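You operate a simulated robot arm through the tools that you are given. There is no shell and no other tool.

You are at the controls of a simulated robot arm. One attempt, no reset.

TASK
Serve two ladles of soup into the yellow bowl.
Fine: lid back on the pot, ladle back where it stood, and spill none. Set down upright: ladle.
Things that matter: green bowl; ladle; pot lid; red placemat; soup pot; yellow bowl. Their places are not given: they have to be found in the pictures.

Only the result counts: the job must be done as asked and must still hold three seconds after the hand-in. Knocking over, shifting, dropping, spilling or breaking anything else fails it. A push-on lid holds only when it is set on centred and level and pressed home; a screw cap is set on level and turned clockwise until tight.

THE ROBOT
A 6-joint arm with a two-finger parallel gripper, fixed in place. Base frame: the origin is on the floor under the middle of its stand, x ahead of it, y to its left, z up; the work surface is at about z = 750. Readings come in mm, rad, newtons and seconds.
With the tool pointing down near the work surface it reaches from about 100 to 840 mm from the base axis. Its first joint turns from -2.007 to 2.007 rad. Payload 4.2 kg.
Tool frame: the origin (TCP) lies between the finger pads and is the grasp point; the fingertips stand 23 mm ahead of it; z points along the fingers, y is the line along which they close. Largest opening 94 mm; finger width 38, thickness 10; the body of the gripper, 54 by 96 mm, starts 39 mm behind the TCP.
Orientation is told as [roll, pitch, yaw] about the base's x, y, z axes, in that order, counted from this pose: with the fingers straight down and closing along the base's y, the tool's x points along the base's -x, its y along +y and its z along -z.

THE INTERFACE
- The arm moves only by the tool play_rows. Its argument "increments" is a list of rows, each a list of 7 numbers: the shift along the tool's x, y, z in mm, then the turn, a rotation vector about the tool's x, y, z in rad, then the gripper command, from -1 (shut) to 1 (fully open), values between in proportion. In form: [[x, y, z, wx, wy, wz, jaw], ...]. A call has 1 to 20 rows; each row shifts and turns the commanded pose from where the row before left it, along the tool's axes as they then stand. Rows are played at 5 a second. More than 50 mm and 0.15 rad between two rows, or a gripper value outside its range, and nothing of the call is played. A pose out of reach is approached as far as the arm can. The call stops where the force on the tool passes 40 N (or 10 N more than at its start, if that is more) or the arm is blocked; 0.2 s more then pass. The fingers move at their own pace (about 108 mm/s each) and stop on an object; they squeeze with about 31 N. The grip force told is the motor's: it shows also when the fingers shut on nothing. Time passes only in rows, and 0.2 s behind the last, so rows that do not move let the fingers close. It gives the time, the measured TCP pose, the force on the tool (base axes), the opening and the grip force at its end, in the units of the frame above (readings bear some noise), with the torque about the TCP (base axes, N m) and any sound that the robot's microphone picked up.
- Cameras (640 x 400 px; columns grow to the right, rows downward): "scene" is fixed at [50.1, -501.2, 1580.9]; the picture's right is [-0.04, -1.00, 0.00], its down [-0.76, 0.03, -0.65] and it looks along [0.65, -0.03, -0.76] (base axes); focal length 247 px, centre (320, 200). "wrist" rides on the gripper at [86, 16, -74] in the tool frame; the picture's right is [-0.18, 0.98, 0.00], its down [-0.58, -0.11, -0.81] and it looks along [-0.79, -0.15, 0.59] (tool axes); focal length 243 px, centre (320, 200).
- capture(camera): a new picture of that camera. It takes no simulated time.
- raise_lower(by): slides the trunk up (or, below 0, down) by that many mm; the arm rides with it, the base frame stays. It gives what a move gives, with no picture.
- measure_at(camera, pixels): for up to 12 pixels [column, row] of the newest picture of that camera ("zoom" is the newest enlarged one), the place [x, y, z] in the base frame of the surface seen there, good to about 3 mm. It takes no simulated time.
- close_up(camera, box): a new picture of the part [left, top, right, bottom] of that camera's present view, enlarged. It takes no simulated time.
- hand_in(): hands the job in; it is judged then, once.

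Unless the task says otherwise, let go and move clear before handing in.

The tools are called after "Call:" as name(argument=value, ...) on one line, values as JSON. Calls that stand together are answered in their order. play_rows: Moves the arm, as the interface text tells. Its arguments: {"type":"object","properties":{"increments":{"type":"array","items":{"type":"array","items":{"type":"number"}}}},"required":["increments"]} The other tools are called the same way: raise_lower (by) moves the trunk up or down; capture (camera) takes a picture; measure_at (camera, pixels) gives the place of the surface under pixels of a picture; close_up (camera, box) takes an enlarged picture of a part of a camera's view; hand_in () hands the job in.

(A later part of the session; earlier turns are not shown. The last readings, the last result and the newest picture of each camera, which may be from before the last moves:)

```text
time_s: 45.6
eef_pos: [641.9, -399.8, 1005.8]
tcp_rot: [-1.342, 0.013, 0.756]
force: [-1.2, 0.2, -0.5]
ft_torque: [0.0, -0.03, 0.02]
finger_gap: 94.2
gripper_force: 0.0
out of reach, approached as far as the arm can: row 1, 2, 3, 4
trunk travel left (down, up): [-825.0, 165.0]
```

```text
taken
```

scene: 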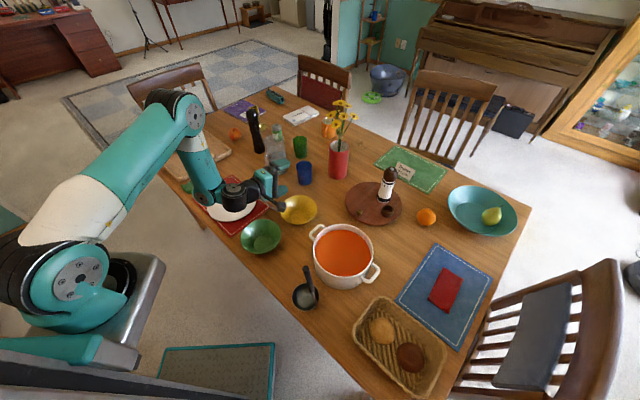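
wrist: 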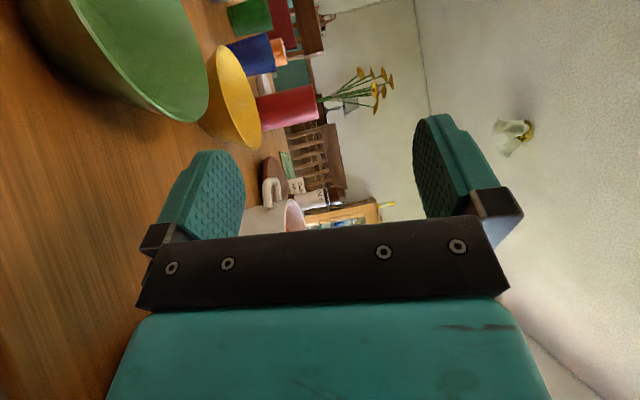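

This direction runs out the other way: the arm cannot fold in enough at this trunk height. I measure the arm's joints so I can use the trunk height to fix it.

Call:
measure_at(camera="scene", pixels=[[80, 280], [195, 112], [232, 195], [205, 190], [110, 285], [70, 200], [150, 262], [30, 250], [120, 360], [60, 350], [265, 185], [185, 150]])

Call:
close_up(camera="scene", box=[0, 80, 330, 330])

```text
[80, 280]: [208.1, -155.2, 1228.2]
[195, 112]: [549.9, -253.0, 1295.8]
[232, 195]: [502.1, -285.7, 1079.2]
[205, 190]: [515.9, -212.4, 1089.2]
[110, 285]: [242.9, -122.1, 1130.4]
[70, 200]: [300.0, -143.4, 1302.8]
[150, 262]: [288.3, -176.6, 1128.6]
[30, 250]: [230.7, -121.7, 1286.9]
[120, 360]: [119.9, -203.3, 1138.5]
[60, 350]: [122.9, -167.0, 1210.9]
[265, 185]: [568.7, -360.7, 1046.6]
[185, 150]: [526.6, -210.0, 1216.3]
```

```text
1.60 times, centred on (165, 205) of scene
```

zoom: 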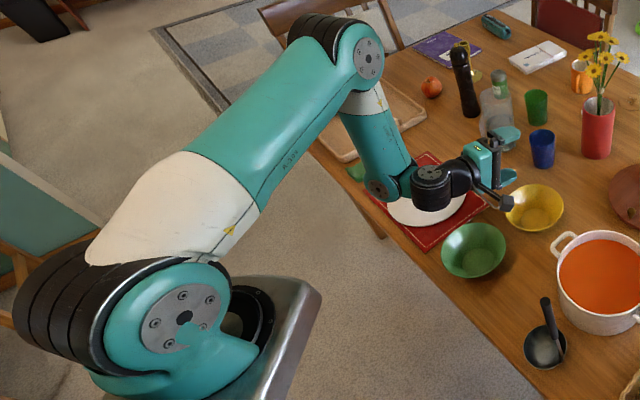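

The numbers suggest the elbow hits its fold limit midway, because the wrist passes close to shoulder height. Raising the trunk should lift the shoulder and unfold the arm, so I raise it 160 mm and retest.

Call:
raise_lower(by=160)

Call:
capture(camera="scene")

```text
time_s: 47.4
eef_pos: [642.1, -399.7, 1165.5]
tcp_rot: [-1.341, 0.013, 0.757]
force: [-0.2, 0.4, 0.3]
ft_torque: [0.02, 0.0, 0.04]
finger_gap: 94.2
gripper_force: 0.0
trunk travel left (down, up): [-985.0, 5.0]
```

```text
taken
```

scene: 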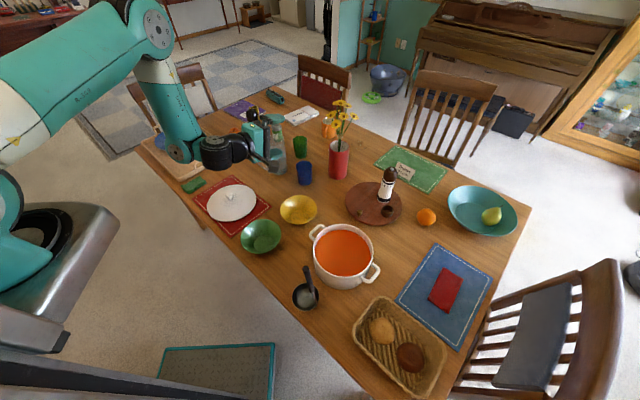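

The trunk is up 160 mm with the table undisturbed. I un-tilt in place about the TCP, then correct the small yaw error.

Call:
play_rows(increments=[[0, 0, 0, -0.12, 0, 0, 1], [0, 0, 0, -0.12, 0, 0, 1], [0, 0, 0, -0.12, 0, 0, 1], [0, 0, 0, -0.12, 0, 0, 1], [0, 0, 0, -0.12, 0, 0, 1], [0, 0, 0, -0.12, 0, 0, 1], [0, 0, 0, -0.12, 0, 0, 1], [0, 0, 0, -0.12, 0, 0, 1], [0, 0, 0, -0.12, 0, 0, 1], [0, 0, 0, -0.12, 0, 0, 1], [0, 0, 0, -0.12, 0, 0, 1], [0, 0, 0, -0.021, -0.013, -0.028, 1], [0, 0, 0, 0, 0, 0, 1]])

```text
time_s: 50.2
eef_pos: [642.4, -400.0, 1166.0]
tcp_rot: [0.001, -0.002, 0.785]
force: [0.0, -0.1, 0.7]
ft_torque: [0.01, 0.05, 0.04]
finger_gap: 94.1
gripper_force: 0.1
trunk travel left (down, up): [-985.0, 5.0]
```

Orientation is clean. I move to the pour-start pose and rehearse the tilt with the raised trunk.

Call:
play_rows(increments=[[7.5, -23.9, 21.5, 0, 0, 0, 1], [7.5, -23.9, 21.5, 0, 0, 0, 1], [7.5, -23.9, 21.5, 0, 0, 0, 1], [7.6, -23.7, 21.5, 0, 0, 0, 1], [0, 0, 0, 0, 0, 0, 1]])

Call:
play_rows(increments=[[0, 20.18, -3.19, 0.1, 0, 0, 1], [0, 20.18, -3.19, 0.1, 0, 0, 1], [0, 20.18, -3.19, 0.1, 0, 0, 1], [0, 20.18, -3.19, 0.1, 0, 0, 1], [0, 20.18, -3.19, 0.1, 0, 0, 1], [0, 20.18, -3.19, 0.1, 0, 0, 1], [0, 20.18, -3.19, 0.1, 0, 0, 1], [0, 20.18, -3.19, 0.1, 0, 0, 1], [0, 20.18, -3.19, 0.1, 0, 0, 1], [0, 20.18, -3.19, 0.1, 0, 0, 1], [0, 20.18, -3.19, 0.1, 0, 0, 1], [0, 0, 0, 0, 0, 0, 1]])

Call:
capture(camera="scene")

```text
time_s: 51.4
eef_pos: [689.8, -487.5, 1077.5]
tcp_rot: [0.002, -0.001, 0.786]
force: [0.5, 0.4, 0.2]
ft_torque: [-0.02, -0.03, 0.01]
finger_gap: 94.1
gripper_force: 0.1
trunk travel left (down, up): [-985.0, 5.0]
```

```text
time_s: 54.0
eef_pos: [572.0, -362.8, 1002.3]
tcp_rot: [-1.095, 0.001, 0.786]
force: [0.5, 0.8, -0.9]
ft_torque: [-0.05, 0.0, 0.0]
finger_gap: 94.1
gripper_force: 0.0
out of reach, approached as far as the arm can: row 10, 11
trunk travel left (down, up): [-985.0, 5.0]
```

```text
taken
```

scene: 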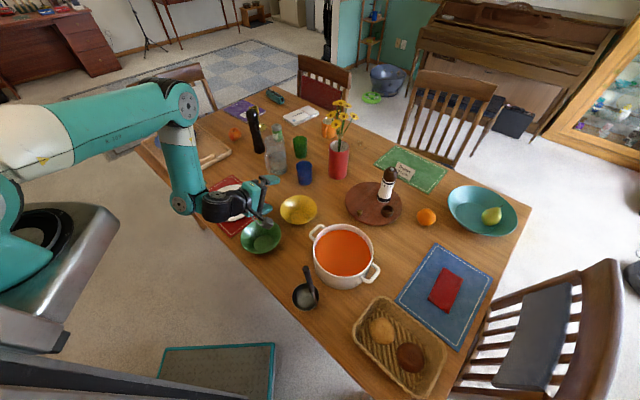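

Still limited near 57–60° even with the shoulder higher, so the limit is the wrist pitch relative to the hanging forearm rather than elbow folding. I take a close look at the arm's posture.

Call:
close_up(camera="scene", box=[100, 70, 300, 240])

Call:
measure_at(camera="scene", pixels=[[187, 102], [182, 202], [220, 205], [262, 195], [235, 192], [215, 188], [180, 150], [100, 130], [20, 130], [40, 235], [60, 220], [10, 195]])

```text
2.35 times, centred on (200, 155) of scene
```

zoom: 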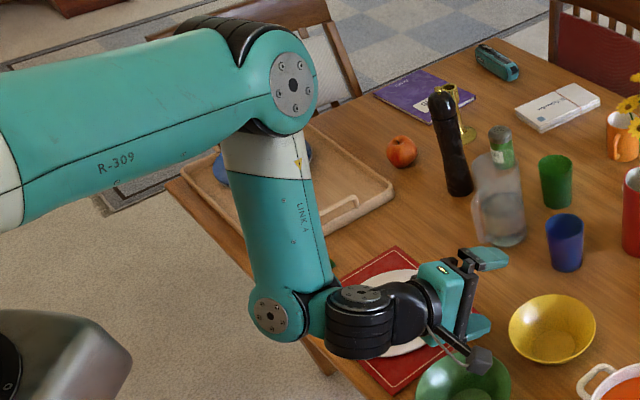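

```text
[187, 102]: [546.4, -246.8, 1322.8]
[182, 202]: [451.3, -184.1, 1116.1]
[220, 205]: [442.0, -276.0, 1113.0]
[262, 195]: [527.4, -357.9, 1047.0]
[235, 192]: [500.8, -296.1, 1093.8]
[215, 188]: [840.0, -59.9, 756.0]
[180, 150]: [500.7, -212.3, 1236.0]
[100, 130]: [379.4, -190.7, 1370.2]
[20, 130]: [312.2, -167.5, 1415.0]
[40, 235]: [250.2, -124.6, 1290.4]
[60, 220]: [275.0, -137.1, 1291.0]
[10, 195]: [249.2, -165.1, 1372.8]
```

The geometry fits a simple rule: the tool can bend at most about 90° outward from the forearm, so an in-plane pour is impossible, but a sideways pour (pointing along about −73° from the left side) only uses the wrist-2 joint. I un-tilt, rise, return the trunk, and rehearse that.

Call:
play_rows(increments=[[0, 0, 0, -0.12, 0, 0, 1], [0, 0, 0, -0.12, 0, 0, 1], [0, 0, 0, -0.12, 0, 0, 1], [0, 0, 0, -0.12, 0, 0, 1], [0, 0, 0, -0.12, 0, 0, 1], [0, 0, 0, -0.12, 0, 0, 1], [0, 0, 0, -0.12, 0, 0, 1], [0, 0, 0, -0.12, 0, 0, 1], [0, 0, 0, -0.12, 0, 0, 1], [0, 0, 0, -0.015, 0, 0, 1], [0, 0, -40, 0, 0, 0, 1], [0, 0, -40, 0, 0, 0, 1], [0, 0, -40, 0, 0, 0, 1], [0, 0, -40, 0, 0, 0, 1], [0, 0, -10, 0, 0, 0, 1], [0, 0, 0, 0, 0, 0, 1]])

Call:
raise_lower(by=-160)

```text
time_s: 57.4
eef_pos: [572.7, -361.8, 1174.0]
tcp_rot: [-0.004, 0.0, 0.785]
force: [-1.1, -0.6, -0.3]
ft_torque: [0.02, 0.0, 0.0]
finger_gap: 94.3
gripper_force: 0.1
trunk travel left (down, up): [-985.0, 5.0]
```

```text
time_s: 59.3
eef_pos: [573.6, -363.3, 1013.2]
tcp_rot: [-0.003, 0.0, 0.785]
force: [0.2, 0.2, -0.2]
ft_torque: [-0.01, 0.01, 0.0]
finger_gap: 93.8
gripper_force: 0.1
trunk travel left (down, up): [-825.0, 165.0]
```

Back at the original trunk height with the tool vertical. I yaw to align the pour direction to about −73° and go to that start pose.

Call:
play_rows(increments=[[0, 0, -10, 0, 0, 0.1222, 1], [0, 0, -10, 0, 0, 0.1222, 1], [0, 0, -10, 0, 0, 0.1222, 1], [0, 0, -10, 0, 0, 0.1222, 1], [-9.2, -30.6, -5.4, 0, 0, 0, 1], [-9.2, -30.6, -5.4, 0, 0, 0, 1], [-9.2, -30.6, -5.4, 0, 0, 0, 1], [-9.2, -30.6, -5.4, 0, 0, 0, 1], [-9.3, -30.5, -5.4, 0, 0, 0, 1], [0, 0, 0, 0, 0, 0, 1]])

Call:
play_rows(increments=[[0, 20.18, -3.19, 0.1, 0, 0, 1], [0, 20.18, -3.19, 0.1, 0, 0, 1], [0, 20.18, -3.19, 0.1, 0, 0, 1], [0, 20.18, -3.19, 0.1, 0, 0, 1], [0, 20.18, -3.19, 0.1, 0, 0, 1], [0, 20.18, -3.19, 0.1, 0, 0, 1], [0, 20.18, -3.19, 0.1, 0, 0, 1], [0, 20.18, -3.19, 0.1, 0, 0, 1], [0, 20.18, -3.19, 0.1, 0, 0, 1], [0, 20.18, -3.19, 0.1, 0, 0, 1], [0, 0, 0, 0, 0, 0, 1]])

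Call:
capture(camera="scene")

```text
time_s: 61.5
eef_pos: [660.0, -496.3, 1082.1]
tcp_rot: [-0.004, -0.003, 0.297]
force: [-0.7, 0.0, -0.4]
ft_torque: [0.0, 0.0, -0.01]
finger_gap: 93.9
gripper_force: 0.0
trunk travel left (down, up): [-825.0, 165.0]
```

```text
time_s: 63.9
eef_pos: [606.6, -314.1, 1023.7]
tcp_rot: [-1.005, -0.001, 0.297]
force: [0.5, -0.2, -0.4]
ft_torque: [-0.01, 0.02, 0.0]
finger_gap: 93.7
gripper_force: 0.0
trunk travel left (down, up): [-825.0, 165.0]
```

```text
taken
```

scene: 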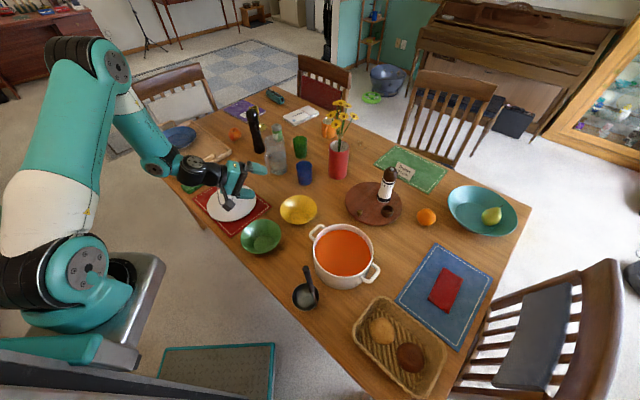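

At 57° this posture has plenty of room. I continue carefully to 86°.

Call:
play_rows(increments=[[0, 20.18, -3.19, 0.1, 0, 0, 1], [0, 20.18, -3.19, 0.1, 0, 0, 1], [0, 20.18, -3.19, 0.1, 0, 0, 1], [0, 0, 0, 0, 0, 0, 1]])

Call:
play_rows(increments=[[0, 20.18, -3.19, 0.1, 0, 0, 1], [0, 20.18, -3.19, 0.1, 0, 0, 1], [0, 0, 0, 0, 0, 0, 1]])

Call:
capture(camera="scene")

```text
time_s: 64.9
eef_pos: [597.7, -279.4, 975.8]
tcp_rot: [-1.304, -0.005, 0.298]
force: [0.0, -0.8, -0.1]
ft_torque: [0.0, 0.01, -0.02]
finger_gap: 94.0
gripper_force: 0.0
trunk travel left (down, up): [-825.0, 165.0]
```

```text
time_s: 65.7
eef_pos: [592.2, -262.4, 945.9]
tcp_rot: [-1.443, 0.0, 0.292]
force: [0.8, 0.1, 0.0]
ft_torque: [0.0, -0.04, -0.01]
finger_gap: 94.2
gripper_force: 0.0
out of reach, approached as far as the arm can: row 2
trunk travel left (down, up): [-825.0, 165.0]
```

```text
taken
```

scene: 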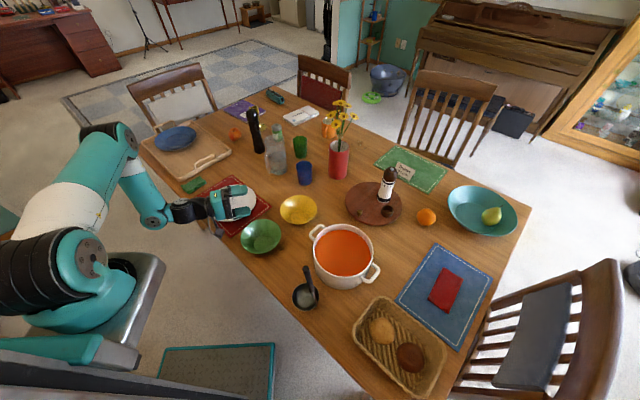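

It reached 82.7° here, with the last step just out of reach. I measure the arm plane to see which way to shift the pour direction for a few more degrees.

Call:
close_up(camera="scene", box=[0, 100, 300, 300])

Call:
measure_at(camera="scene", pixels=[[90, 245], [125, 138], [155, 222], [185, 212], [205, 208], [240, 202], [60, 205], [100, 165], [130, 180], [145, 195], [30, 275], [218, 225]])

```text
2.00 times, centred on (150, 200) of scene
```

zoom: 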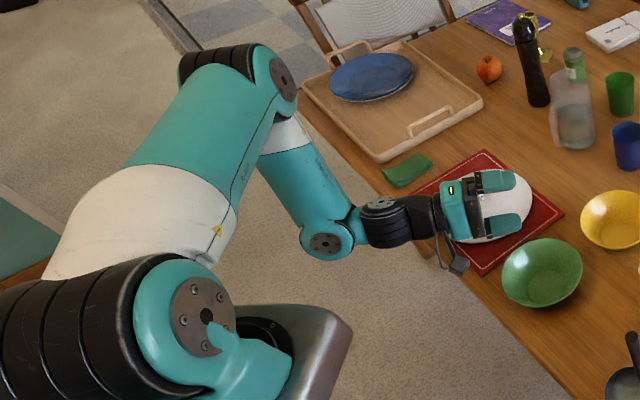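

```text
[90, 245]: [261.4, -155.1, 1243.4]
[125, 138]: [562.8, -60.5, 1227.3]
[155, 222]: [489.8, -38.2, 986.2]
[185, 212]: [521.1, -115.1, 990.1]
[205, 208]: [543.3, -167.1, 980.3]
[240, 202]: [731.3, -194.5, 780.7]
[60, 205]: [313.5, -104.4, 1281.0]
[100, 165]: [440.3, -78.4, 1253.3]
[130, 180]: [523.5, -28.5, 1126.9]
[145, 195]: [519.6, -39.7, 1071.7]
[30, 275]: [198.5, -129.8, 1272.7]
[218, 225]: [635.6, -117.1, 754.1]
```

The arm plane azimuth is about 17.5°, so −73° is right at the wrist singularity near 90°. I test turning the pour direction a little further inward (to about −84°) around the lip and then tilting more.

Call:
play_rows(increments=[[-10, 0, 0.25, 0, 0.05, 0, 1], [-10, 0, 0.25, 0, 0.05, 0, 1], [-10, 0, 0.25, 0, 0.05, 0, 1], [-10, 0, 0.25, 0, 0.05, 0, 1], [0, 0, 0, 0, 0, 0, 1]])

Call:
play_rows(increments=[[0, 10.0, -1.85, 0.05, 0, 0, 1], [0, 10.0, -1.85, 0.05, 0, 0, 1], [0, 0, 0, 0, 0, 0, 1]])

Call:
play_rows(increments=[[0, 10.0, -1.85, 0.05, 0, 0, 1], [0, 10.0, -1.85, 0.05, 0, 0, 1], [0, 0, 0, 0, 0, 0, 1]])

Call:
capture(camera="scene")

```text
time_s: 66.9
eef_pos: [632.3, -256.0, 945.6]
tcp_rot: [-1.444, 0.024, 0.092]
force: [-0.9, 0.5, -0.1]
ft_torque: [-0.01, 0.01, -0.03]
finger_gap: 93.7
gripper_force: 0.1
trunk travel left (down, up): [-825.0, 165.0]
```

```text
time_s: 67.7
eef_pos: [624.7, -250.0, 935.9]
tcp_rot: [-1.473, 0.023, 0.095]
force: [-0.4, -0.4, -0.3]
ft_torque: [-0.01, -0.03, 0.0]
finger_gap: 93.9
gripper_force: 0.3
out of reach, approached as far as the arm can: row 1, 2
trunk travel left (down, up): [-825.0, 165.0]
```

```text
time_s: 68.5
eef_pos: [608.1, -242.4, 928.5]
tcp_rot: [-1.486, 0.022, 0.096]
force: [0.3, -0.6, -0.9]
ft_torque: [0.0, -0.01, -0.02]
finger_gap: 93.7
gripper_force: 0.0
out of reach, approached as far as the arm can: row 1, 2
trunk travel left (down, up): [-825.0, 165.0]
```

```text
taken
```

scene: 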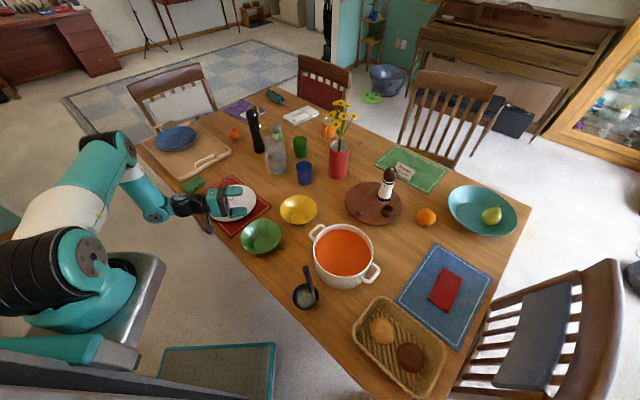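

The limits now look like about ±88° for wrist pitch relative to the forearm, so a pour direction near −64° with the trunk raised should allow about 90° of tilt. I un-tilt, re-yaw and rise, then raise the trunk for a final rehearsal.

Call:
play_rows(increments=[[0, 0, 0, -0.1143, 0, 0, 1], [0, 0, 0, -0.1143, 0, 0, 1], [0, 0, 0, -0.1143, 0, 0, 1], [0, 0, 0, -0.1143, 0, 0, 1], [0, 0, 0, -0.1143, 0, 0, 1], [0, 0, 0, -0.1143, 0, 0, 1], [0, 0, 0, -0.1143, 0, 0, 1], [0, 0, 0, -0.1143, 0, 0, 1], [0, 0, 0, -0.1143, 0, 0, 1], [0, 0, 0, -0.1143, 0, 0, 1], [0, 0, 0, -0.1143, 0, 0, 1], [0, 0, 0, -0.1143, 0, 0, 1], [0, 0, 0, -0.1143, 0, 0, 1], [0, 0, -20, 0, -0.022, 0, 1], [0, 0, -20, 0, 0, -0.1193, 1], [0, 0, -20, 0, 0, -0.1193, 1], [0, 0, -20, 0, 0, -0.1193, 1], [0, 0, 0, 0, 0, 0, 1]])

Call:
raise_lower(by=160)

```text
time_s: 72.3
eef_pos: [608.6, -242.5, 1007.1]
tcp_rot: [-0.001, 0.001, 0.455]
force: [0.2, 0.0, -0.3]
ft_torque: [0.0, -0.01, 0.0]
finger_gap: 94.0
gripper_force: 0.0
trunk travel left (down, up): [-825.0, 165.0]
```

```text
time_s: 74.1
eef_pos: [606.7, -244.0, 1167.2]
tcp_rot: [0.001, 0.001, 0.456]
force: [-0.3, 0.5, 1.1]
ft_torque: [0.01, 0.01, 0.02]
finger_gap: 93.9
gripper_force: 0.1
trunk travel left (down, up): [-985.0, 5.0]
```

I move to the start pose for the −64° pour direction and rehearse the whole tilt.

Call:
play_rows(increments=[[6.5, -31.8, 12.1, 0, 0, 0, 1], [6.5, -31.8, 12.1, 0, 0, 0, 1], [6.5, -31.8, 12.1, 0, 0, 0, 1], [6.5, -31.8, 12.1, 0, 0, 0, 1], [6.5, -31.8, 12.1, 0, 0, 0, 1], [6.5, -31.8, 12.1, 0, 0, 0, 1], [6.5, -31.8, 12.1, 0, 0, 0, 1], [6.5, -31.8, 12.1, 0, 0, 0, 1], [0, 0, 0, 0, 0, 0, 1]])

Call:
play_rows(increments=[[0, 20.18, -3.19, 0.1, 0, 0, 1], [0, 20.18, -3.19, 0.1, 0, 0, 1], [0, 20.18, -3.19, 0.1, 0, 0, 1], [0, 20.18, -3.19, 0.1, 0, 0, 1], [0, 20.18, -3.19, 0.1, 0, 0, 1], [0, 20.18, -3.19, 0.1, 0, 0, 1], [0, 20.18, -3.19, 0.1, 0, 0, 1], [0, 20.18, -3.19, 0.1, 0, 0, 1], [0, 20.18, -3.19, 0.1, 0, 0, 1], [0, 20.18, -3.19, 0.1, 0, 0, 1], [0, 20.18, -3.19, 0.1, 0, 0, 1], [0, 20.18, -3.19, 0.1, 0, 0, 1], [0, 0, 0, 0, 0, 0, 1]])

Call:
capture(camera="scene")

```text
time_s: 76.1
eef_pos: [671.5, -495.8, 1069.5]
tcp_rot: [0.0, 0.002, 0.454]
force: [-0.7, 0.0, -0.1]
ft_torque: [0.0, -0.04, 0.0]
finger_gap: 93.9
gripper_force: 0.0
trunk travel left (down, up): [-985.0, 5.0]
```

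```text
time_s: 78.9
eef_pos: [576.7, -302.9, 982.7]
tcp_rot: [-1.2, -0.001, 0.457]
force: [-1.2, -0.1, -1.3]
ft_torque: [-0.03, -0.02, 0.03]
finger_gap: 94.2
gripper_force: 0.0
trunk travel left (down, up): [-985.0, 5.0]
```

```text
taken
```

scene: 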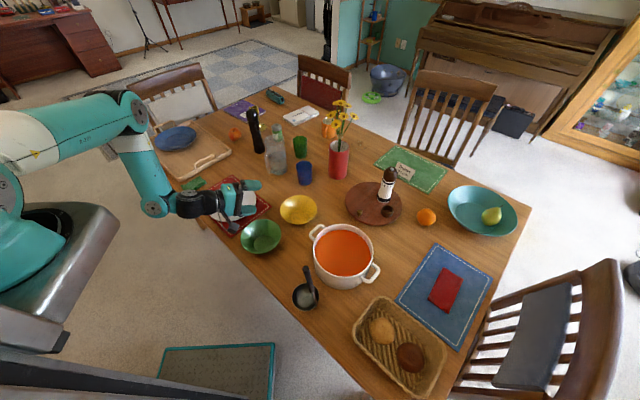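

At 69° all rows tracked. I continue in smaller groups.

Call:
play_rows(increments=[[0, 20.18, -3.19, 0.1, 0, 0, 1], [0, 20.18, -3.19, 0.1, 0, 0, 1], [0, 0, 0, 0, 0, 0, 1]])

Call:
play_rows(increments=[[0, 10.0, -1.85, 0.05, 0, 0, 1], [0, 10.0, -1.85, 0.05, 0, 0, 1], [0, 0, 0, 0, 0, 0, 1]])

Call:
play_rows(increments=[[0, 10.0, -1.85, 0.05, 0, 0, 1], [0, 0, 0, 0, 0, 0, 1]])

```text
time_s: 79.7
eef_pos: [580.3, -274.7, 938.2]
tcp_rot: [-1.386, 0.004, 0.446]
force: [0.2, 0.2, -1.7]
ft_torque: [-0.01, -0.01, 0.02]
finger_gap: 93.7
gripper_force: 0.0
out of reach, approached as far as the arm can: row 2
trunk travel left (down, up): [-985.0, 5.0]
```

```text
time_s: 80.5
eef_pos: [604.0, -248.7, 896.5]
tcp_rot: [-1.451, 0.004, 0.446]
force: [-0.5, 0.3, -0.4]
ft_torque: [-0.01, 0.01, -0.02]
finger_gap: 94.1
gripper_force: 0.0
out of reach, approached as far as the arm can: row 1, 2
trunk travel left (down, up): [-985.0, 5.0]
```

```text
time_s: 81.1
eef_pos: [601.8, -246.7, 870.7]
tcp_rot: [-1.471, 0.011, 0.457]
force: [3.3, 3.8, 12.4]
ft_torque: [0.19, -0.05, -0.05]
finger_gap: 89.2
gripper_force: 0.1
out of reach, approached as far as the arm can: row 1
trunk travel left (down, up): [-985.0, 5.0]
```

The reading shows a contact (12 N, jaw pushed to 89 mm): with the jaws open the lower finger dropped onto the green bowl rim region. I raise straight up at once and inspect.

Call:
play_rows(increments=[[0, -12, 0, 0, 0, 0, 1], [0, -25, 0, 0, 0, 0, 1], [0, -30, 0, 0, 0, 0, 1], [0, 0, 0, 0, 0, 0, 1]])

Call:
capture(camera="scene")

Call:
close_up(camera="scene", box=[200, 160, 320, 260])

```text
time_s: 82.1
eef_pos: [622.6, -249.3, 924.4]
tcp_rot: [-1.449, 0.014, 0.45]
force: [-0.1, 0.3, -0.1]
ft_torque: [-0.02, 0.02, 0.01]
finger_gap: 93.9
gripper_force: 0.0
out of reach, approached as far as the arm can: row 2, 3
trunk travel left (down, up): [-985.0, 5.0]
```

```text
taken
```

scene: 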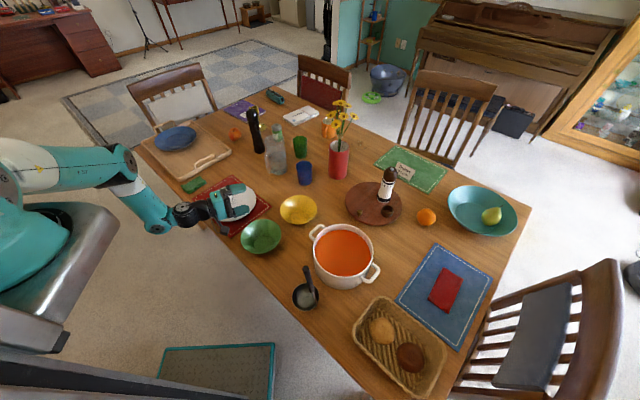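

```text
4.00 times, centred on (260, 210) of scene
```

zoom: 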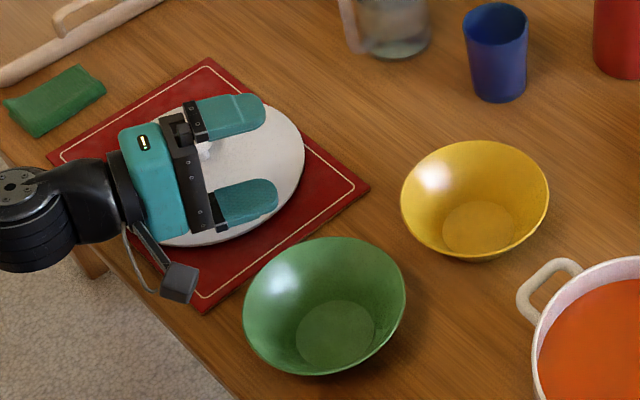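

The green bowl appears unmoved (centre still at about (261,236), same rim extents). I verify it numerically and measure the arm in this pose.

Call:
measure_at(camera="scene", pixels=[[241, 236], [261, 220], [260, 240], [278, 245], [250, 252], [245, 226], [275, 224], [280, 236]])

Call:
measure_at(camera="scene", pixels=[[131, 157], [157, 227], [190, 215], [45, 170], [5, 165], [90, 165], [140, 195], [150, 210], [125, 175], [60, 152]])

Call:
close_up(camera="scene", box=[0, 100, 300, 300])

```text
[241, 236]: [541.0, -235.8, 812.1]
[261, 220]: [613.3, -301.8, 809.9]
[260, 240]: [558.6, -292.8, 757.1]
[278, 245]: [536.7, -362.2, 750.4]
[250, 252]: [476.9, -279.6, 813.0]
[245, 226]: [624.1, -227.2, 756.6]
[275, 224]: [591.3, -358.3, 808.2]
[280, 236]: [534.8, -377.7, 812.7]
```

```text
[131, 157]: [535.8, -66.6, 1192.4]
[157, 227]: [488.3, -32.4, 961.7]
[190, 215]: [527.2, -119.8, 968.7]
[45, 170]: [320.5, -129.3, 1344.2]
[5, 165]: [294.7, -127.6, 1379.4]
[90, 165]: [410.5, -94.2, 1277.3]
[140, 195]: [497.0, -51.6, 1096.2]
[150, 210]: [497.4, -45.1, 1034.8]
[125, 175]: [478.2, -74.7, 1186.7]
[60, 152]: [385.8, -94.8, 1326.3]
```

```text
2.00 times, centred on (150, 200) of scene
```

zoom: 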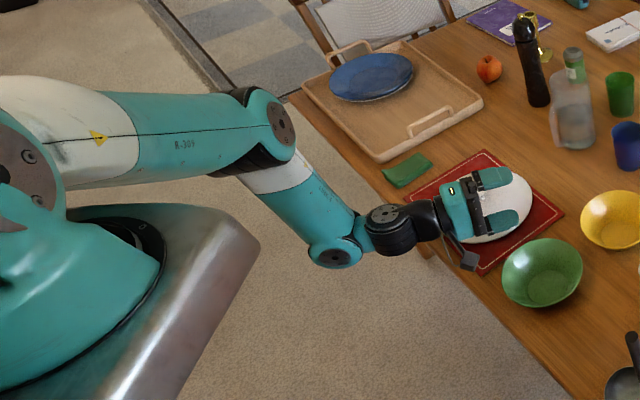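

The green bowl is where it was (541,-236 and 613,-302 again within noise). I un-tilt and rise; then I will probe the −73° direction again at a higher, safe height with the trunk raised equally, which gives the same arm posture.

Call:
play_rows(increments=[[0, 0, 0, -0.12, 0, 0, 1], [0, 0, 0, -0.12, 0, 0, 1], [0, 0, 0, -0.12, 0, 0, 1], [0, 0, 0, -0.12, 0, 0, 1], [0, 0, 0, -0.12, 0, 0, 1], [0, 0, 0, -0.12, 0, 0, 1], [0, 0, 0, -0.12, 0, 0, 1], [0, 0, 0, -0.12, 0, 0, 1], [0, 0, 0, -0.12, 0, 0, 1], [0, 0, 0, -0.12, 0, 0, 1], [0, 0, 0, -0.12, 0, 0, 1], [0, 0, 0, -0.12, 0, 0, 1], [0, 0, -40, -0.009, -0.014, 0, 1], [0, 0, -40, 0, 0, 0.0765, 1], [0, 0, -40, 0, 0, 0.0765, 1], [0, 0, -40, 0, 0, 0, 1], [0, 0, -40, 0, 0, 0, 1], [0, 0, -40, 0, 0, 0, 1], [0, 0, 0, 0, 0, 0, 1]])

```text
time_s: 86.1
eef_pos: [616.2, -245.3, 1162.9]
tcp_rot: [-0.02, -0.004, 0.302]
force: [0.7, 0.5, -0.2]
ft_torque: [-0.01, 0.01, -0.01]
finger_gap: 94.1
gripper_force: 0.1
trunk travel left (down, up): [-985.0, 5.0]
```

I set up the posture and tilt in place at the safe height, then probe with fine steps.

Call:
play_rows(increments=[[14.2, -10.8, 29, 0, 0, 0, 1], [14.2, -10.8, 29, 0, 0, 0, 1], [0, 0, 0, 0.12, 0, 0, 1], [0, 0, 0, 0.12, 0, 0, 1], [0, 0, 0, 0.12, 0, 0, 1], [0, 0, 0, 0.12, 0, 0, 1], [0, 0, 0, 0.12, 0, 0, 1], [0, 0, 0, 0.12, 0, 0, 1], [0, 0, 0, 0.12, 0, 0, 1], [0, 0, 0, 0.12, 0, 0, 1], [0, 0, 0, 0.12, 0, 0, 1], [0, 0, 0, 0.12, 0, 0, 1], [0, 0, 0, 0.12, 0, 0, 1], [0, 0, 0, 0.06, 0, 0, 1], [0, 0, 0, 0, 0, 0, 1]])

Call:
play_rows(increments=[[0, 0, 0, 0.03, 0, 0, 1], [0, 0, 0, 0.03, 0, 0, 1], [0, 0, 0, 0, 0, 0, 1]])

Call:
capture(camera="scene")

```text
time_s: 89.3
eef_pos: [599.0, -274.3, 1103.7]
tcp_rot: [-1.402, -0.004, 0.302]
force: [-0.5, -0.3, -0.4]
ft_torque: [-0.01, 0.04, 0.01]
finger_gap: 94.0
gripper_force: 0.0
trunk travel left (down, up): [-985.0, 5.0]
```

```text
time_s: 90.1
eef_pos: [599.1, -274.9, 1105.9]
tcp_rot: [-1.429, -0.003, 0.302]
force: [0.6, -1.1, -0.6]
ft_torque: [-0.03, 0.02, 0.02]
finger_gap: 94.3
gripper_force: 0.0
trunk travel left (down, up): [-985.0, 5.0]
```

```text
taken
```

scene: 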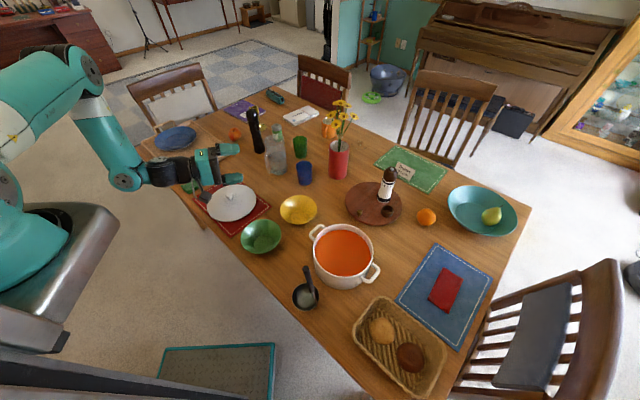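

Call:
play_rows(increments=[[0, 0, 0, 0, 0, 0, 1], [0, 0, 0, 0, 0, 0, 1]])

Call:
play_rows(increments=[[0, 0, 0, 0.03, 0, 0, 1], [0, 0, 0, 0, 0, 0, 1]])

Call:
measure_at(camera="scene", pixels=[[88, 66], [125, 180], [160, 170], [20, 110], [60, 95], [40, 75]])

```text
time_s: 90.7
eef_pos: [598.6, -275.2, 1106.0]
tcp_rot: [-1.424, -0.003, 0.3]
force: [0.4, 0.2, 0.4]
ft_torque: [-0.01, 0.03, -0.02]
finger_gap: 93.8
gripper_force: 0.0
trunk travel left (down, up): [-985.0, 5.0]
```

```text
time_s: 91.3
eef_pos: [598.9, -274.7, 1106.1]
tcp_rot: [-1.427, -0.004, 0.302]
force: [0.1, -0.8, 0.1]
ft_torque: [0.03, -0.01, -0.01]
finger_gap: 94.0
gripper_force: 0.0
out of reach, approached as far as the arm can: row 1
trunk travel left (down, up): [-985.0, 5.0]
```

```text
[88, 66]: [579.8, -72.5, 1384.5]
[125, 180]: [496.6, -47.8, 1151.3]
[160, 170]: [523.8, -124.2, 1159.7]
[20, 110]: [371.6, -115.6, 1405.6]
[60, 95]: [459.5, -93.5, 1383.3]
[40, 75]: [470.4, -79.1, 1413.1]
```

The tilt stops cleanly at 81.8° here: a wrist-2 limit. I probe whether turning the direction outward by about 6° permits more.

Call:
play_rows(increments=[[0, 0, 0, 0, -0.05, 0, 1], [0, 0, 0, 0, -0.05, 0, 1], [0, 0, 0, 0.03, 0, 0, 1], [0, 0, 0, 0, 0, 0, 1]])

Call:
play_rows(increments=[[0, 0, 0, 0.03, 0, 0, 1], [0, 0, 0, 0.03, 0, 0, 1], [0, 0, 0, 0, 0, 0, 1]])

```text
time_s: 92.3
eef_pos: [608.4, -255.1, 1105.0]
tcp_rot: [-1.409, -0.018, 0.389]
force: [0.0, 0.2, 0.5]
ft_torque: [-0.02, -0.01, -0.01]
finger_gap: 94.2
gripper_force: 0.0
out of reach, approached as far as the arm can: row 1, 2, 3
trunk travel left (down, up): [-985.0, 5.0]
```

```text
time_s: 93.1
eef_pos: [609.3, -254.5, 1106.0]
tcp_rot: [-1.407, -0.017, 0.39]
force: [-0.3, 0.2, 0.4]
ft_torque: [0.01, 0.01, 0.01]
finger_gap: 93.8
gripper_force: 0.0
out of reach, approached as far as the arm can: row 2
trunk travel left (down, up): [-985.0, 5.0]
```

Turning outward makes it worse, so the best direction is slightly inward of −73°. I back off a little, turn to about −78°, and probe again.

Call:
play_rows(increments=[[0, 0, 0, -0.06, 0, 0, 1], [0, 0, 0, 0, 0.06, 0, 1], [0, 0, 0, 0, 0.06, 0, 1], [0, 0, 0, 0, 0.06, 0, 1], [0, 0, 0, 0.05, 0, 0, 1], [0, 0, 0, 0, 0, 0, 1]])

Call:
play_rows(increments=[[0, 0, 0, 0.03, 0, 0, 1], [0, 0, 0, 0.03, 0, 0, 1], [0, 0, 0, 0, 0, 0, 1]])

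Call:
play_rows(increments=[[0, 0, 0, 0.03, 0, 0, 1], [0, 0, 0, 0.03, 0, 0, 1], [0, 0, 0, 0, 0, 0, 1]])

```text
time_s: 94.5
eef_pos: [608.8, -255.6, 1104.0]
tcp_rot: [-1.4, 0.023, 0.215]
force: [0.0, -0.5, 0.4]
ft_torque: [0.03, 0.03, 0.02]
finger_gap: 94.2
gripper_force: 0.1
trunk travel left (down, up): [-985.0, 5.0]
```

```text
time_s: 95.3
eef_pos: [609.3, -255.6, 1106.5]
tcp_rot: [-1.458, 0.021, 0.215]
force: [0.0, -0.4, 0.1]
ft_torque: [-0.01, 0.03, -0.01]
finger_gap: 94.0
gripper_force: 0.0
trunk travel left (down, up): [-985.0, 5.0]
```

```text
time_s: 96.1
eef_pos: [606.4, -250.2, 1106.0]
tcp_rot: [-1.476, 0.023, 0.211]
force: [-0.7, -0.4, -0.5]
ft_torque: [-0.02, 0.02, 0.01]
finger_gap: 94.2
gripper_force: 0.0
out of reach, approached as far as the arm can: row 1
trunk travel left (down, up): [-985.0, 5.0]
```

The −78° direction allows 83.5°, which drains a cup with roughly 78° side walls. I un-tilt, bring the trunk back down, and head for the ladle.

Call:
play_rows(increments=[[0, 0, 0, -0.123, 0, 0, 1], [0, 0, 0, -0.123, 0, 0, 1], [0, 0, 0, -0.123, 0, 0, 1], [0, 0, 0, -0.123, 0, 0, 1], [0, 0, 0, -0.123, 0, 0, 1], [0, 0, 0, -0.123, 0, 0, 1], [0, 0, 0, -0.123, 0, 0, 1], [0, 0, 0, -0.123, 0, 0, 1], [0, 0, 0, -0.123, 0, 0, 1], [0, 0, 0, -0.123, 0, 0, 1], [0, 0, 0, -0.123, 0, 0, 1], [0, 0, 0, -0.123, 0, 0, 1], [0, 0, -30, 0, -0.023, 0, 1], [0, 0, -30, 0, 0, 0, 1], [0, 0, 0, 0, 0, 0, 1]])

Call:
raise_lower(by=-160)

```text
time_s: 99.3
eef_pos: [605.6, -247.4, 1163.0]
tcp_rot: [-0.041, 0.0, 0.214]
force: [-0.1, 0.4, 0.2]
ft_torque: [0.02, 0.02, 0.0]
finger_gap: 94.0
gripper_force: 0.1
trunk travel left (down, up): [-985.0, 5.0]
```

```text
time_s: 101.1
eef_pos: [606.0, -246.3, 1004.4]
tcp_rot: [-0.043, 0.0, 0.214]
force: [-0.3, -0.6, -1.3]
ft_torque: [-0.02, 0.01, -0.02]
finger_gap: 94.0
gripper_force: 0.1
trunk travel left (down, up): [-825.0, 165.0]
```

I correct the small residual tilt, set yaw to 45°, rise, and travel to above the ladle handle.

Call:
play_rows(increments=[[0, 0, -24, -0.042, 0, 0, 1], [0, 0, -24, 0, 0, -0.1142, 1], [0, 0, -24, 0, 0, -0.1142, 1], [0, 0, -24, 0, 0, -0.1142, 1], [0, 0, -24, 0, 0, -0.1142, 1], [0, 0, 0, 0, 0, -0.1142, 1], [37.1, 4, 0, 0, 0, 0, 1], [37.1, 4, 0, 0, 0, 0, 1], [37.1, 4, 0, 0, 0, 0, 1], [37.1, 4, 0, 0, 0, 0, 1], [37.1, 4, 0, 0, 0, 0, 1], [37.1, 4, 0, 0, 0, 0, 1], [37.1, 4, 0, 0, 0, 0, 1], [37.1, 4, 0, 0, 0, 0, 1], [37.1, 4, 0, 0, 0, 0, 1], [37.1, 4, 0, 0, 0, 0, 1], [0, 0, 0, 0, 0, 0, 1]])

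Call:
capture(camera="wrist")

Call:
capture(camera="scene")

```text
time_s: 104.7
eef_pos: [314.2, -480.4, 1123.9]
tcp_rot: [0.0, -0.001, 0.785]
force: [0.6, 0.3, -0.3]
ft_torque: [0.0, -0.04, -0.01]
finger_gap: 94.2
gripper_force: 0.1
trunk travel left (down, up): [-825.0, 165.0]
```

```text
taken
```

wrist: 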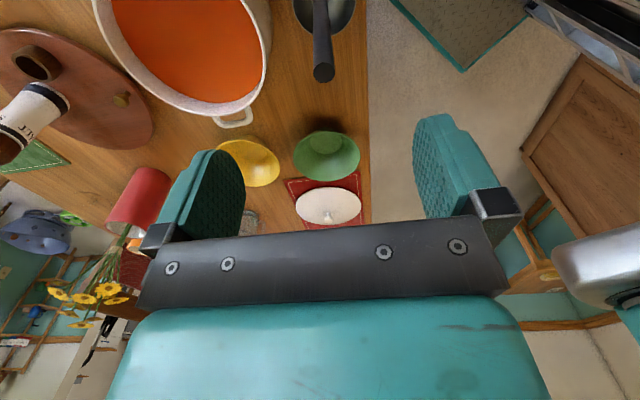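

```text
taken
```

scene: 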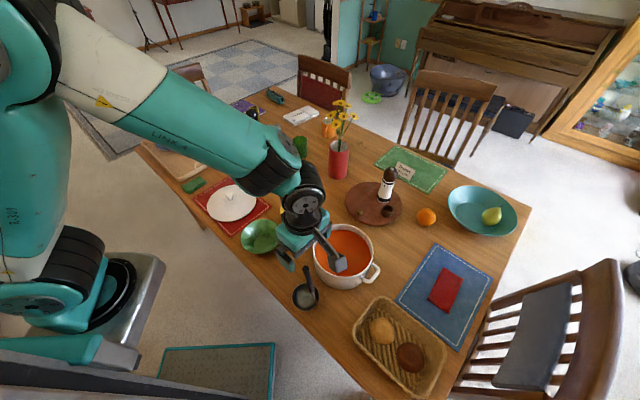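

The handle lies along column ~321–323 of the wrist view, which is the tool's centre plane. I measure it once more from here.

Call:
measure_at(camera="wrist", pixels=[[323, 73], [315, 70], [332, 70], [323, 79], [322, 50], [314, 50], [330, 50], [321, 30], [314, 30], [328, 30], [320, 12], [323, 62]])

Call:
close_up(camera="wrist", box=[270, 0, 398, 80])

```text
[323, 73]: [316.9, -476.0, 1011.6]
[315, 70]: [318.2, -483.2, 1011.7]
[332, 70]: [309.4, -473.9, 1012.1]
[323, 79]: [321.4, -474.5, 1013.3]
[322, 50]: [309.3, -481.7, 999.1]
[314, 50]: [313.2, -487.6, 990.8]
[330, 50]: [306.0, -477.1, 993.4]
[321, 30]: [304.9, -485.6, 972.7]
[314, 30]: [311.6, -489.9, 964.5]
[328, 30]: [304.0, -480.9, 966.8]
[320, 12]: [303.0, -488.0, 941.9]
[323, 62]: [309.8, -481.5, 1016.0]
```

```text
5.00 times, centred on (334, 40) of wrist
```

zoom: 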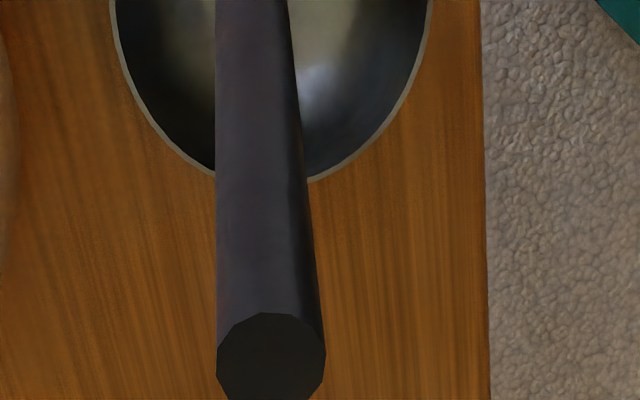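

The handle axis at z≈985 is at about (315.5,-477), roughly 1.7 mm along tool +y and −3.5 mm along tool x from the TCP. I shift by that and descend to z≈985.

Call:
play_rows(increments=[[-3.5, 1.7, 20, 0, 0, 0, 1], [0, 0, 25, 0, 0, 0, 1], [0, 0, 25, 0, 0, 0, 1], [0, 0, 25, 0, 0, 0, 1], [0, 0, 22, 0, 0, 0, 1], [0, 0, 14, 0, 0, 0, 1], [0, 0, 7, 0, 0, 0, 1], [0, 0, 0, 0, 0, 0, 1]])

Call:
capture(camera="wrist")

Call:
close_up(camera="scene", box=[250, 200, 370, 320])

```text
time_s: 106.5
eef_pos: [316.7, -475.8, 985.9]
tcp_rot: [-0.001, -0.002, 0.785]
force: [0.6, -0.2, 0.8]
ft_torque: [0.02, 0.01, 0.04]
finger_gap: 93.9
gripper_force: 0.0
trunk travel left (down, up): [-825.0, 165.0]
```

```text
taken
```

wrist: 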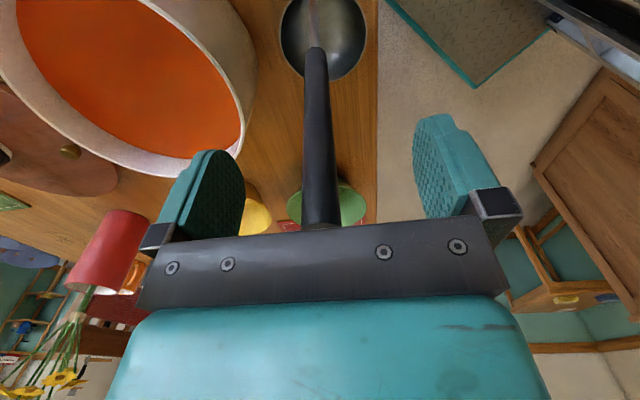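

```text
3.33 times, centred on (310, 260) of scene
```

zoom: 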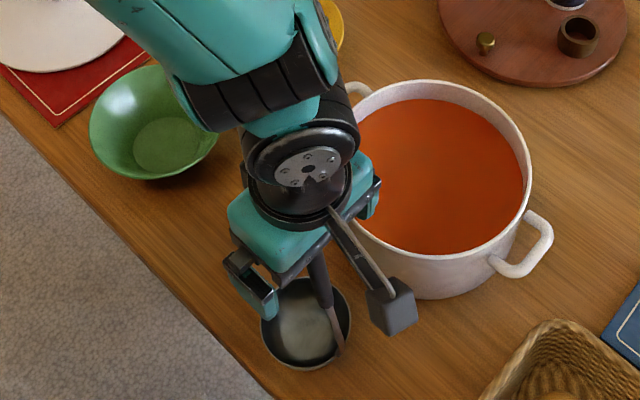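

The handle is centred between the fingers with its top just below the palm. I close in stages.

Call:
play_rows(increments=[[0, 0, 0, 0, 0, 0, 0.2], [0, 0, 0, 0, 0, 0, -0.2], [0, 0, 0, 0, 0, 0, -0.45], [0, 0, 0, 0, 0, 0, -0.55], [0, 0, 0, 0, 0, 0, -1], [0, 0, 0, 0, 0, 0, -1], [0, 0, 0, 0, 0, 0, -1]])

Call:
capture(camera="wrist")

Call:
close_up(camera="scene", box=[250, 200, 370, 320])

```text
time_s: 108.1
eef_pos: [316.7, -476.6, 985.8]
tcp_rot: [0.0, -0.002, 0.785]
force: [-0.9, 0.4, 1.4]
ft_torque: [0.1, 0.11, -0.01]
finger_gap: 16.7
gripper_force: 31.0
trunk travel left (down, up): [-825.0, 165.0]
```

```text
taken
```

wrist: 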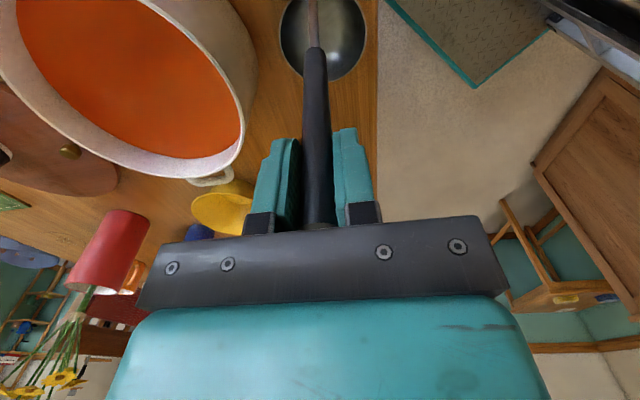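

```text
3.33 times, centred on (310, 260) of scene
```

zoom: 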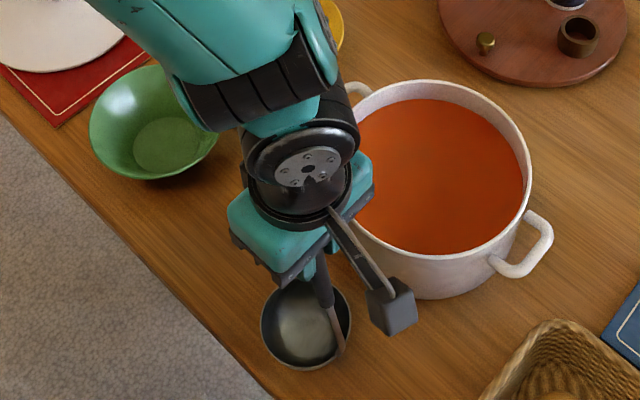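

The handle is held at 16.7 mm and the cup did not move. Ladle home pose is TCP (316.7,-476.6,985.8), yaw 0.785. I lift slowly.

Call:
play_rows(increments=[[0, 0, -3, 0, 0, 0, -1], [0, 0, -5, 0, 0, 0, -1], [0, 0, -10, 0, 0, 0, -1], [0, 0, -20, 0, 0, 0, -1], [0, 0, -25, 0, 0, 0, -1], [0, 0, -25, 0, 0, 0, -1], [0, 0, -25, 0, 0, 0, -1], [0, 0, -22, 0, 0, 0, -1], [0, 0, 0, 0, 0, 0, -1], [0, 0, 0, 0, 0, 0, -1]])

Call:
capture(camera="wrist")

Call:
capture(camera="scene")

```text
time_s: 110.3
eef_pos: [316.7, -476.6, 1122.8]
tcp_rot: [0.0, -0.001, 0.784]
force: [0.0, -0.3, -2.2]
ft_torque: [-0.03, 0.0, -0.01]
finger_gap: 16.6
gripper_force: 31.2
trunk travel left (down, up): [-825.0, 165.0]
```

```text
taken
```

wrist: 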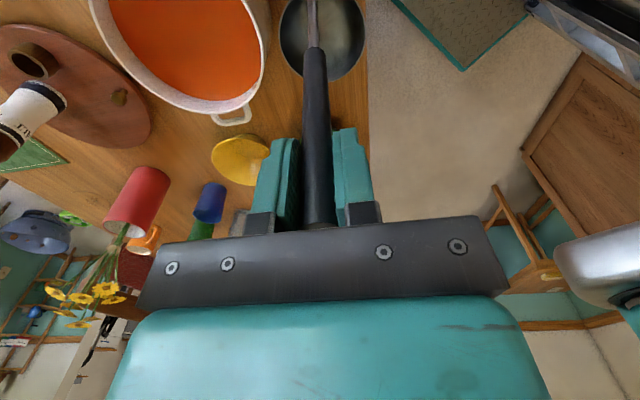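

```text
taken
```

scene: 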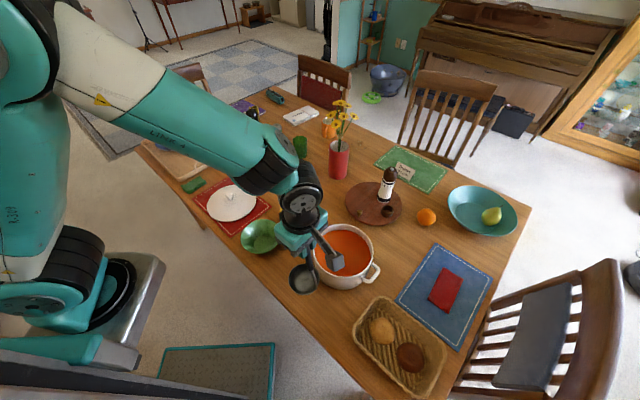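

The ladle (about 2.2 N) hangs level just as it stood. I turn to the pour yaw and bring the cup over the pot centre.

Call:
play_rows(increments=[[0, 0, 0, 0, 0, 0.115, -1], [0, 0, 0, 0, 0, 0.115, -1], [0, 0, 0, 0, 0, 0.115, -1], [0, 0, 0, 0, 0, 0.115, -1], [0, 0, 0, 0, 0, 0.115, -1], [0, 0, 0, 0, 0, 0, -1], [-15.7, -24, 0, 0, 0, 0, -1], [-15.7, -24, 0, 0, 0, 0, -1], [-15.7, -24, 0, 0, 0, 0, -1], [-15.7, -24, 0, 0, 0, 0, -1], [-15.7, -24, 0, 0, 0, 0, -1], [-15.8, -24.2, 0, 0, 0, 0, -1], [0, 0, 0, 0, 0, 0, -1], [0, 0, 0, 0, 0, 0, -1]])

Call:
capture(camera="wrist")

Call:
capture(camera="scene")

```text
time_s: 113.3
eef_pos: [440.5, -597.6, 1119.5]
tcp_rot: [0.001, -0.001, 0.212]
force: [0.6, 0.0, -1.2]
ft_torque: [-0.01, 0.0, 0.04]
finger_gap: 16.5
gripper_force: 31.5
trunk travel left (down, up): [-825.0, 165.0]
```

```text
taken
```

wrist: 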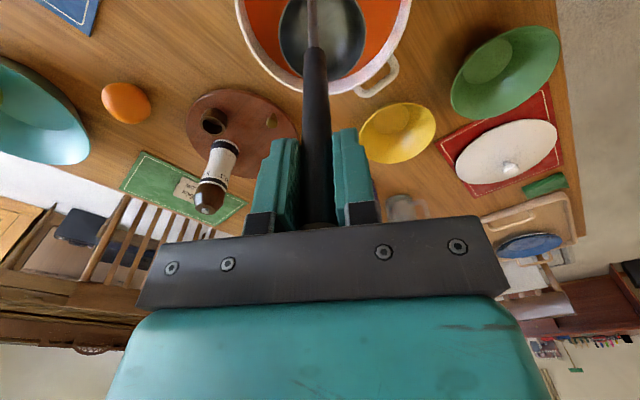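

```text
taken
```

scene: 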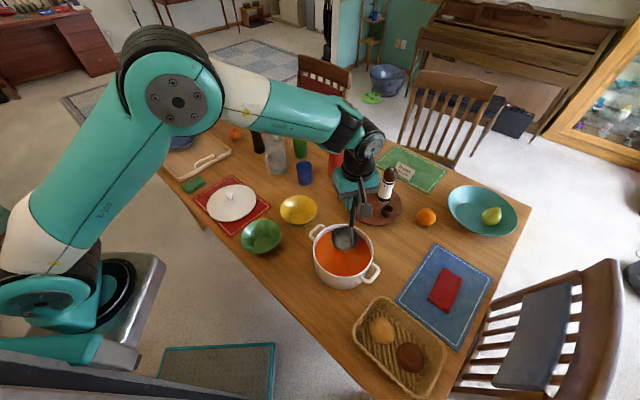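

The cup hangs above the pot. I measure its rim relative to the TCP before dipping.

Call:
close_up(camera="scene", box=[300, 190, 400, 290])

```text
4.00 times, centred on (350, 240) of scene
```

zoom: 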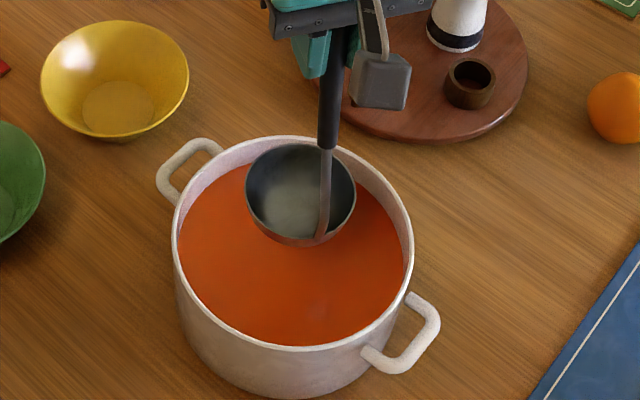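

Call:
measure_at(camera="zoom", pixels=[[247, 195], [353, 195], [295, 145], [262, 160], [340, 165], [300, 200], [290, 235], [326, 225], [328, 180], [270, 230], [300, 290], [250, 215]])

```text
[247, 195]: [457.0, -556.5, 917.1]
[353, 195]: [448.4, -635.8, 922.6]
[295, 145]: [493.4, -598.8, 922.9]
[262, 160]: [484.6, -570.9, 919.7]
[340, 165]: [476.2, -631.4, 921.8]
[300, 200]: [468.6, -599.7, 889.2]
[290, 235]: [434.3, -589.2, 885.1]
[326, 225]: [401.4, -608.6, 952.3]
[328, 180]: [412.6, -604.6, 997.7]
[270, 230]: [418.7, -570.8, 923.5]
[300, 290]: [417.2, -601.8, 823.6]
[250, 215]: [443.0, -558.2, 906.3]
```

The cup rim is level at z≈921, centred at (451,-596), about 198.5 mm below the TCP. The soup is at z≈824, so I lower gently until the rim is about 12 mm under the surface.

Call:
play_rows(increments=[[0, 0, 15, 0, 0, 0, -1], [0, 0, 20, 0, 0, 0, -1], [0, 0, 15, 0, 0, 0, -1], [0, 0, 8, 0, 0, 0, -1], [0, 0, 7, 0, 0, 0, -1], [0, 0, 7, 0, 0, 0, -1], [0, 0, 7, 0, 0, 0, -1], [0, 0, 7, 0, 0, 0, -1], [0, 0, 7, 0, 0, 0, -1], [0, 0, 6, 0, 0, 0, -1], [0, 0, 5, 0, 0, 0, -1], [0, 0, 4, 0, 0, 0, -1], [0, 0, 0, 0, 0, 0, -1], [0, 0, 0, 0, 0, 0, -1], [0, 0, 0, 0, 0, 0, -1]])

Call:
close_up(camera="scene", box=[300, 190, 400, 290])

```text
time_s: 116.5
eef_pos: [440.2, -598.0, 1012.1]
tcp_rot: [-0.001, 0.0, 0.211]
force: [0.5, -0.6, -3.2]
ft_torque: [0.06, 0.0, 0.03]
finger_gap: 16.4
gripper_force: 31.0
trunk travel left (down, up): [-825.0, 165.0]
```

```text
4.00 times, centred on (350, 240) of scene
```

zoom: 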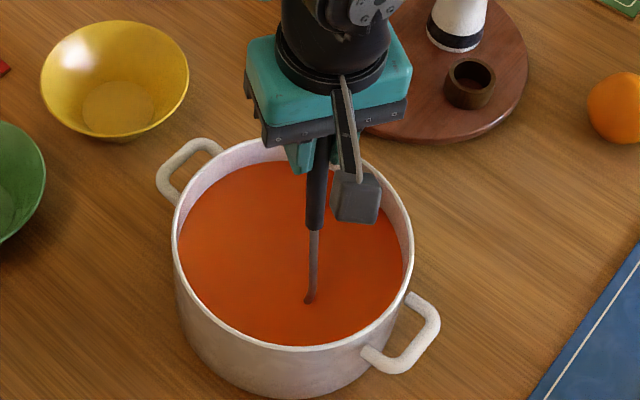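

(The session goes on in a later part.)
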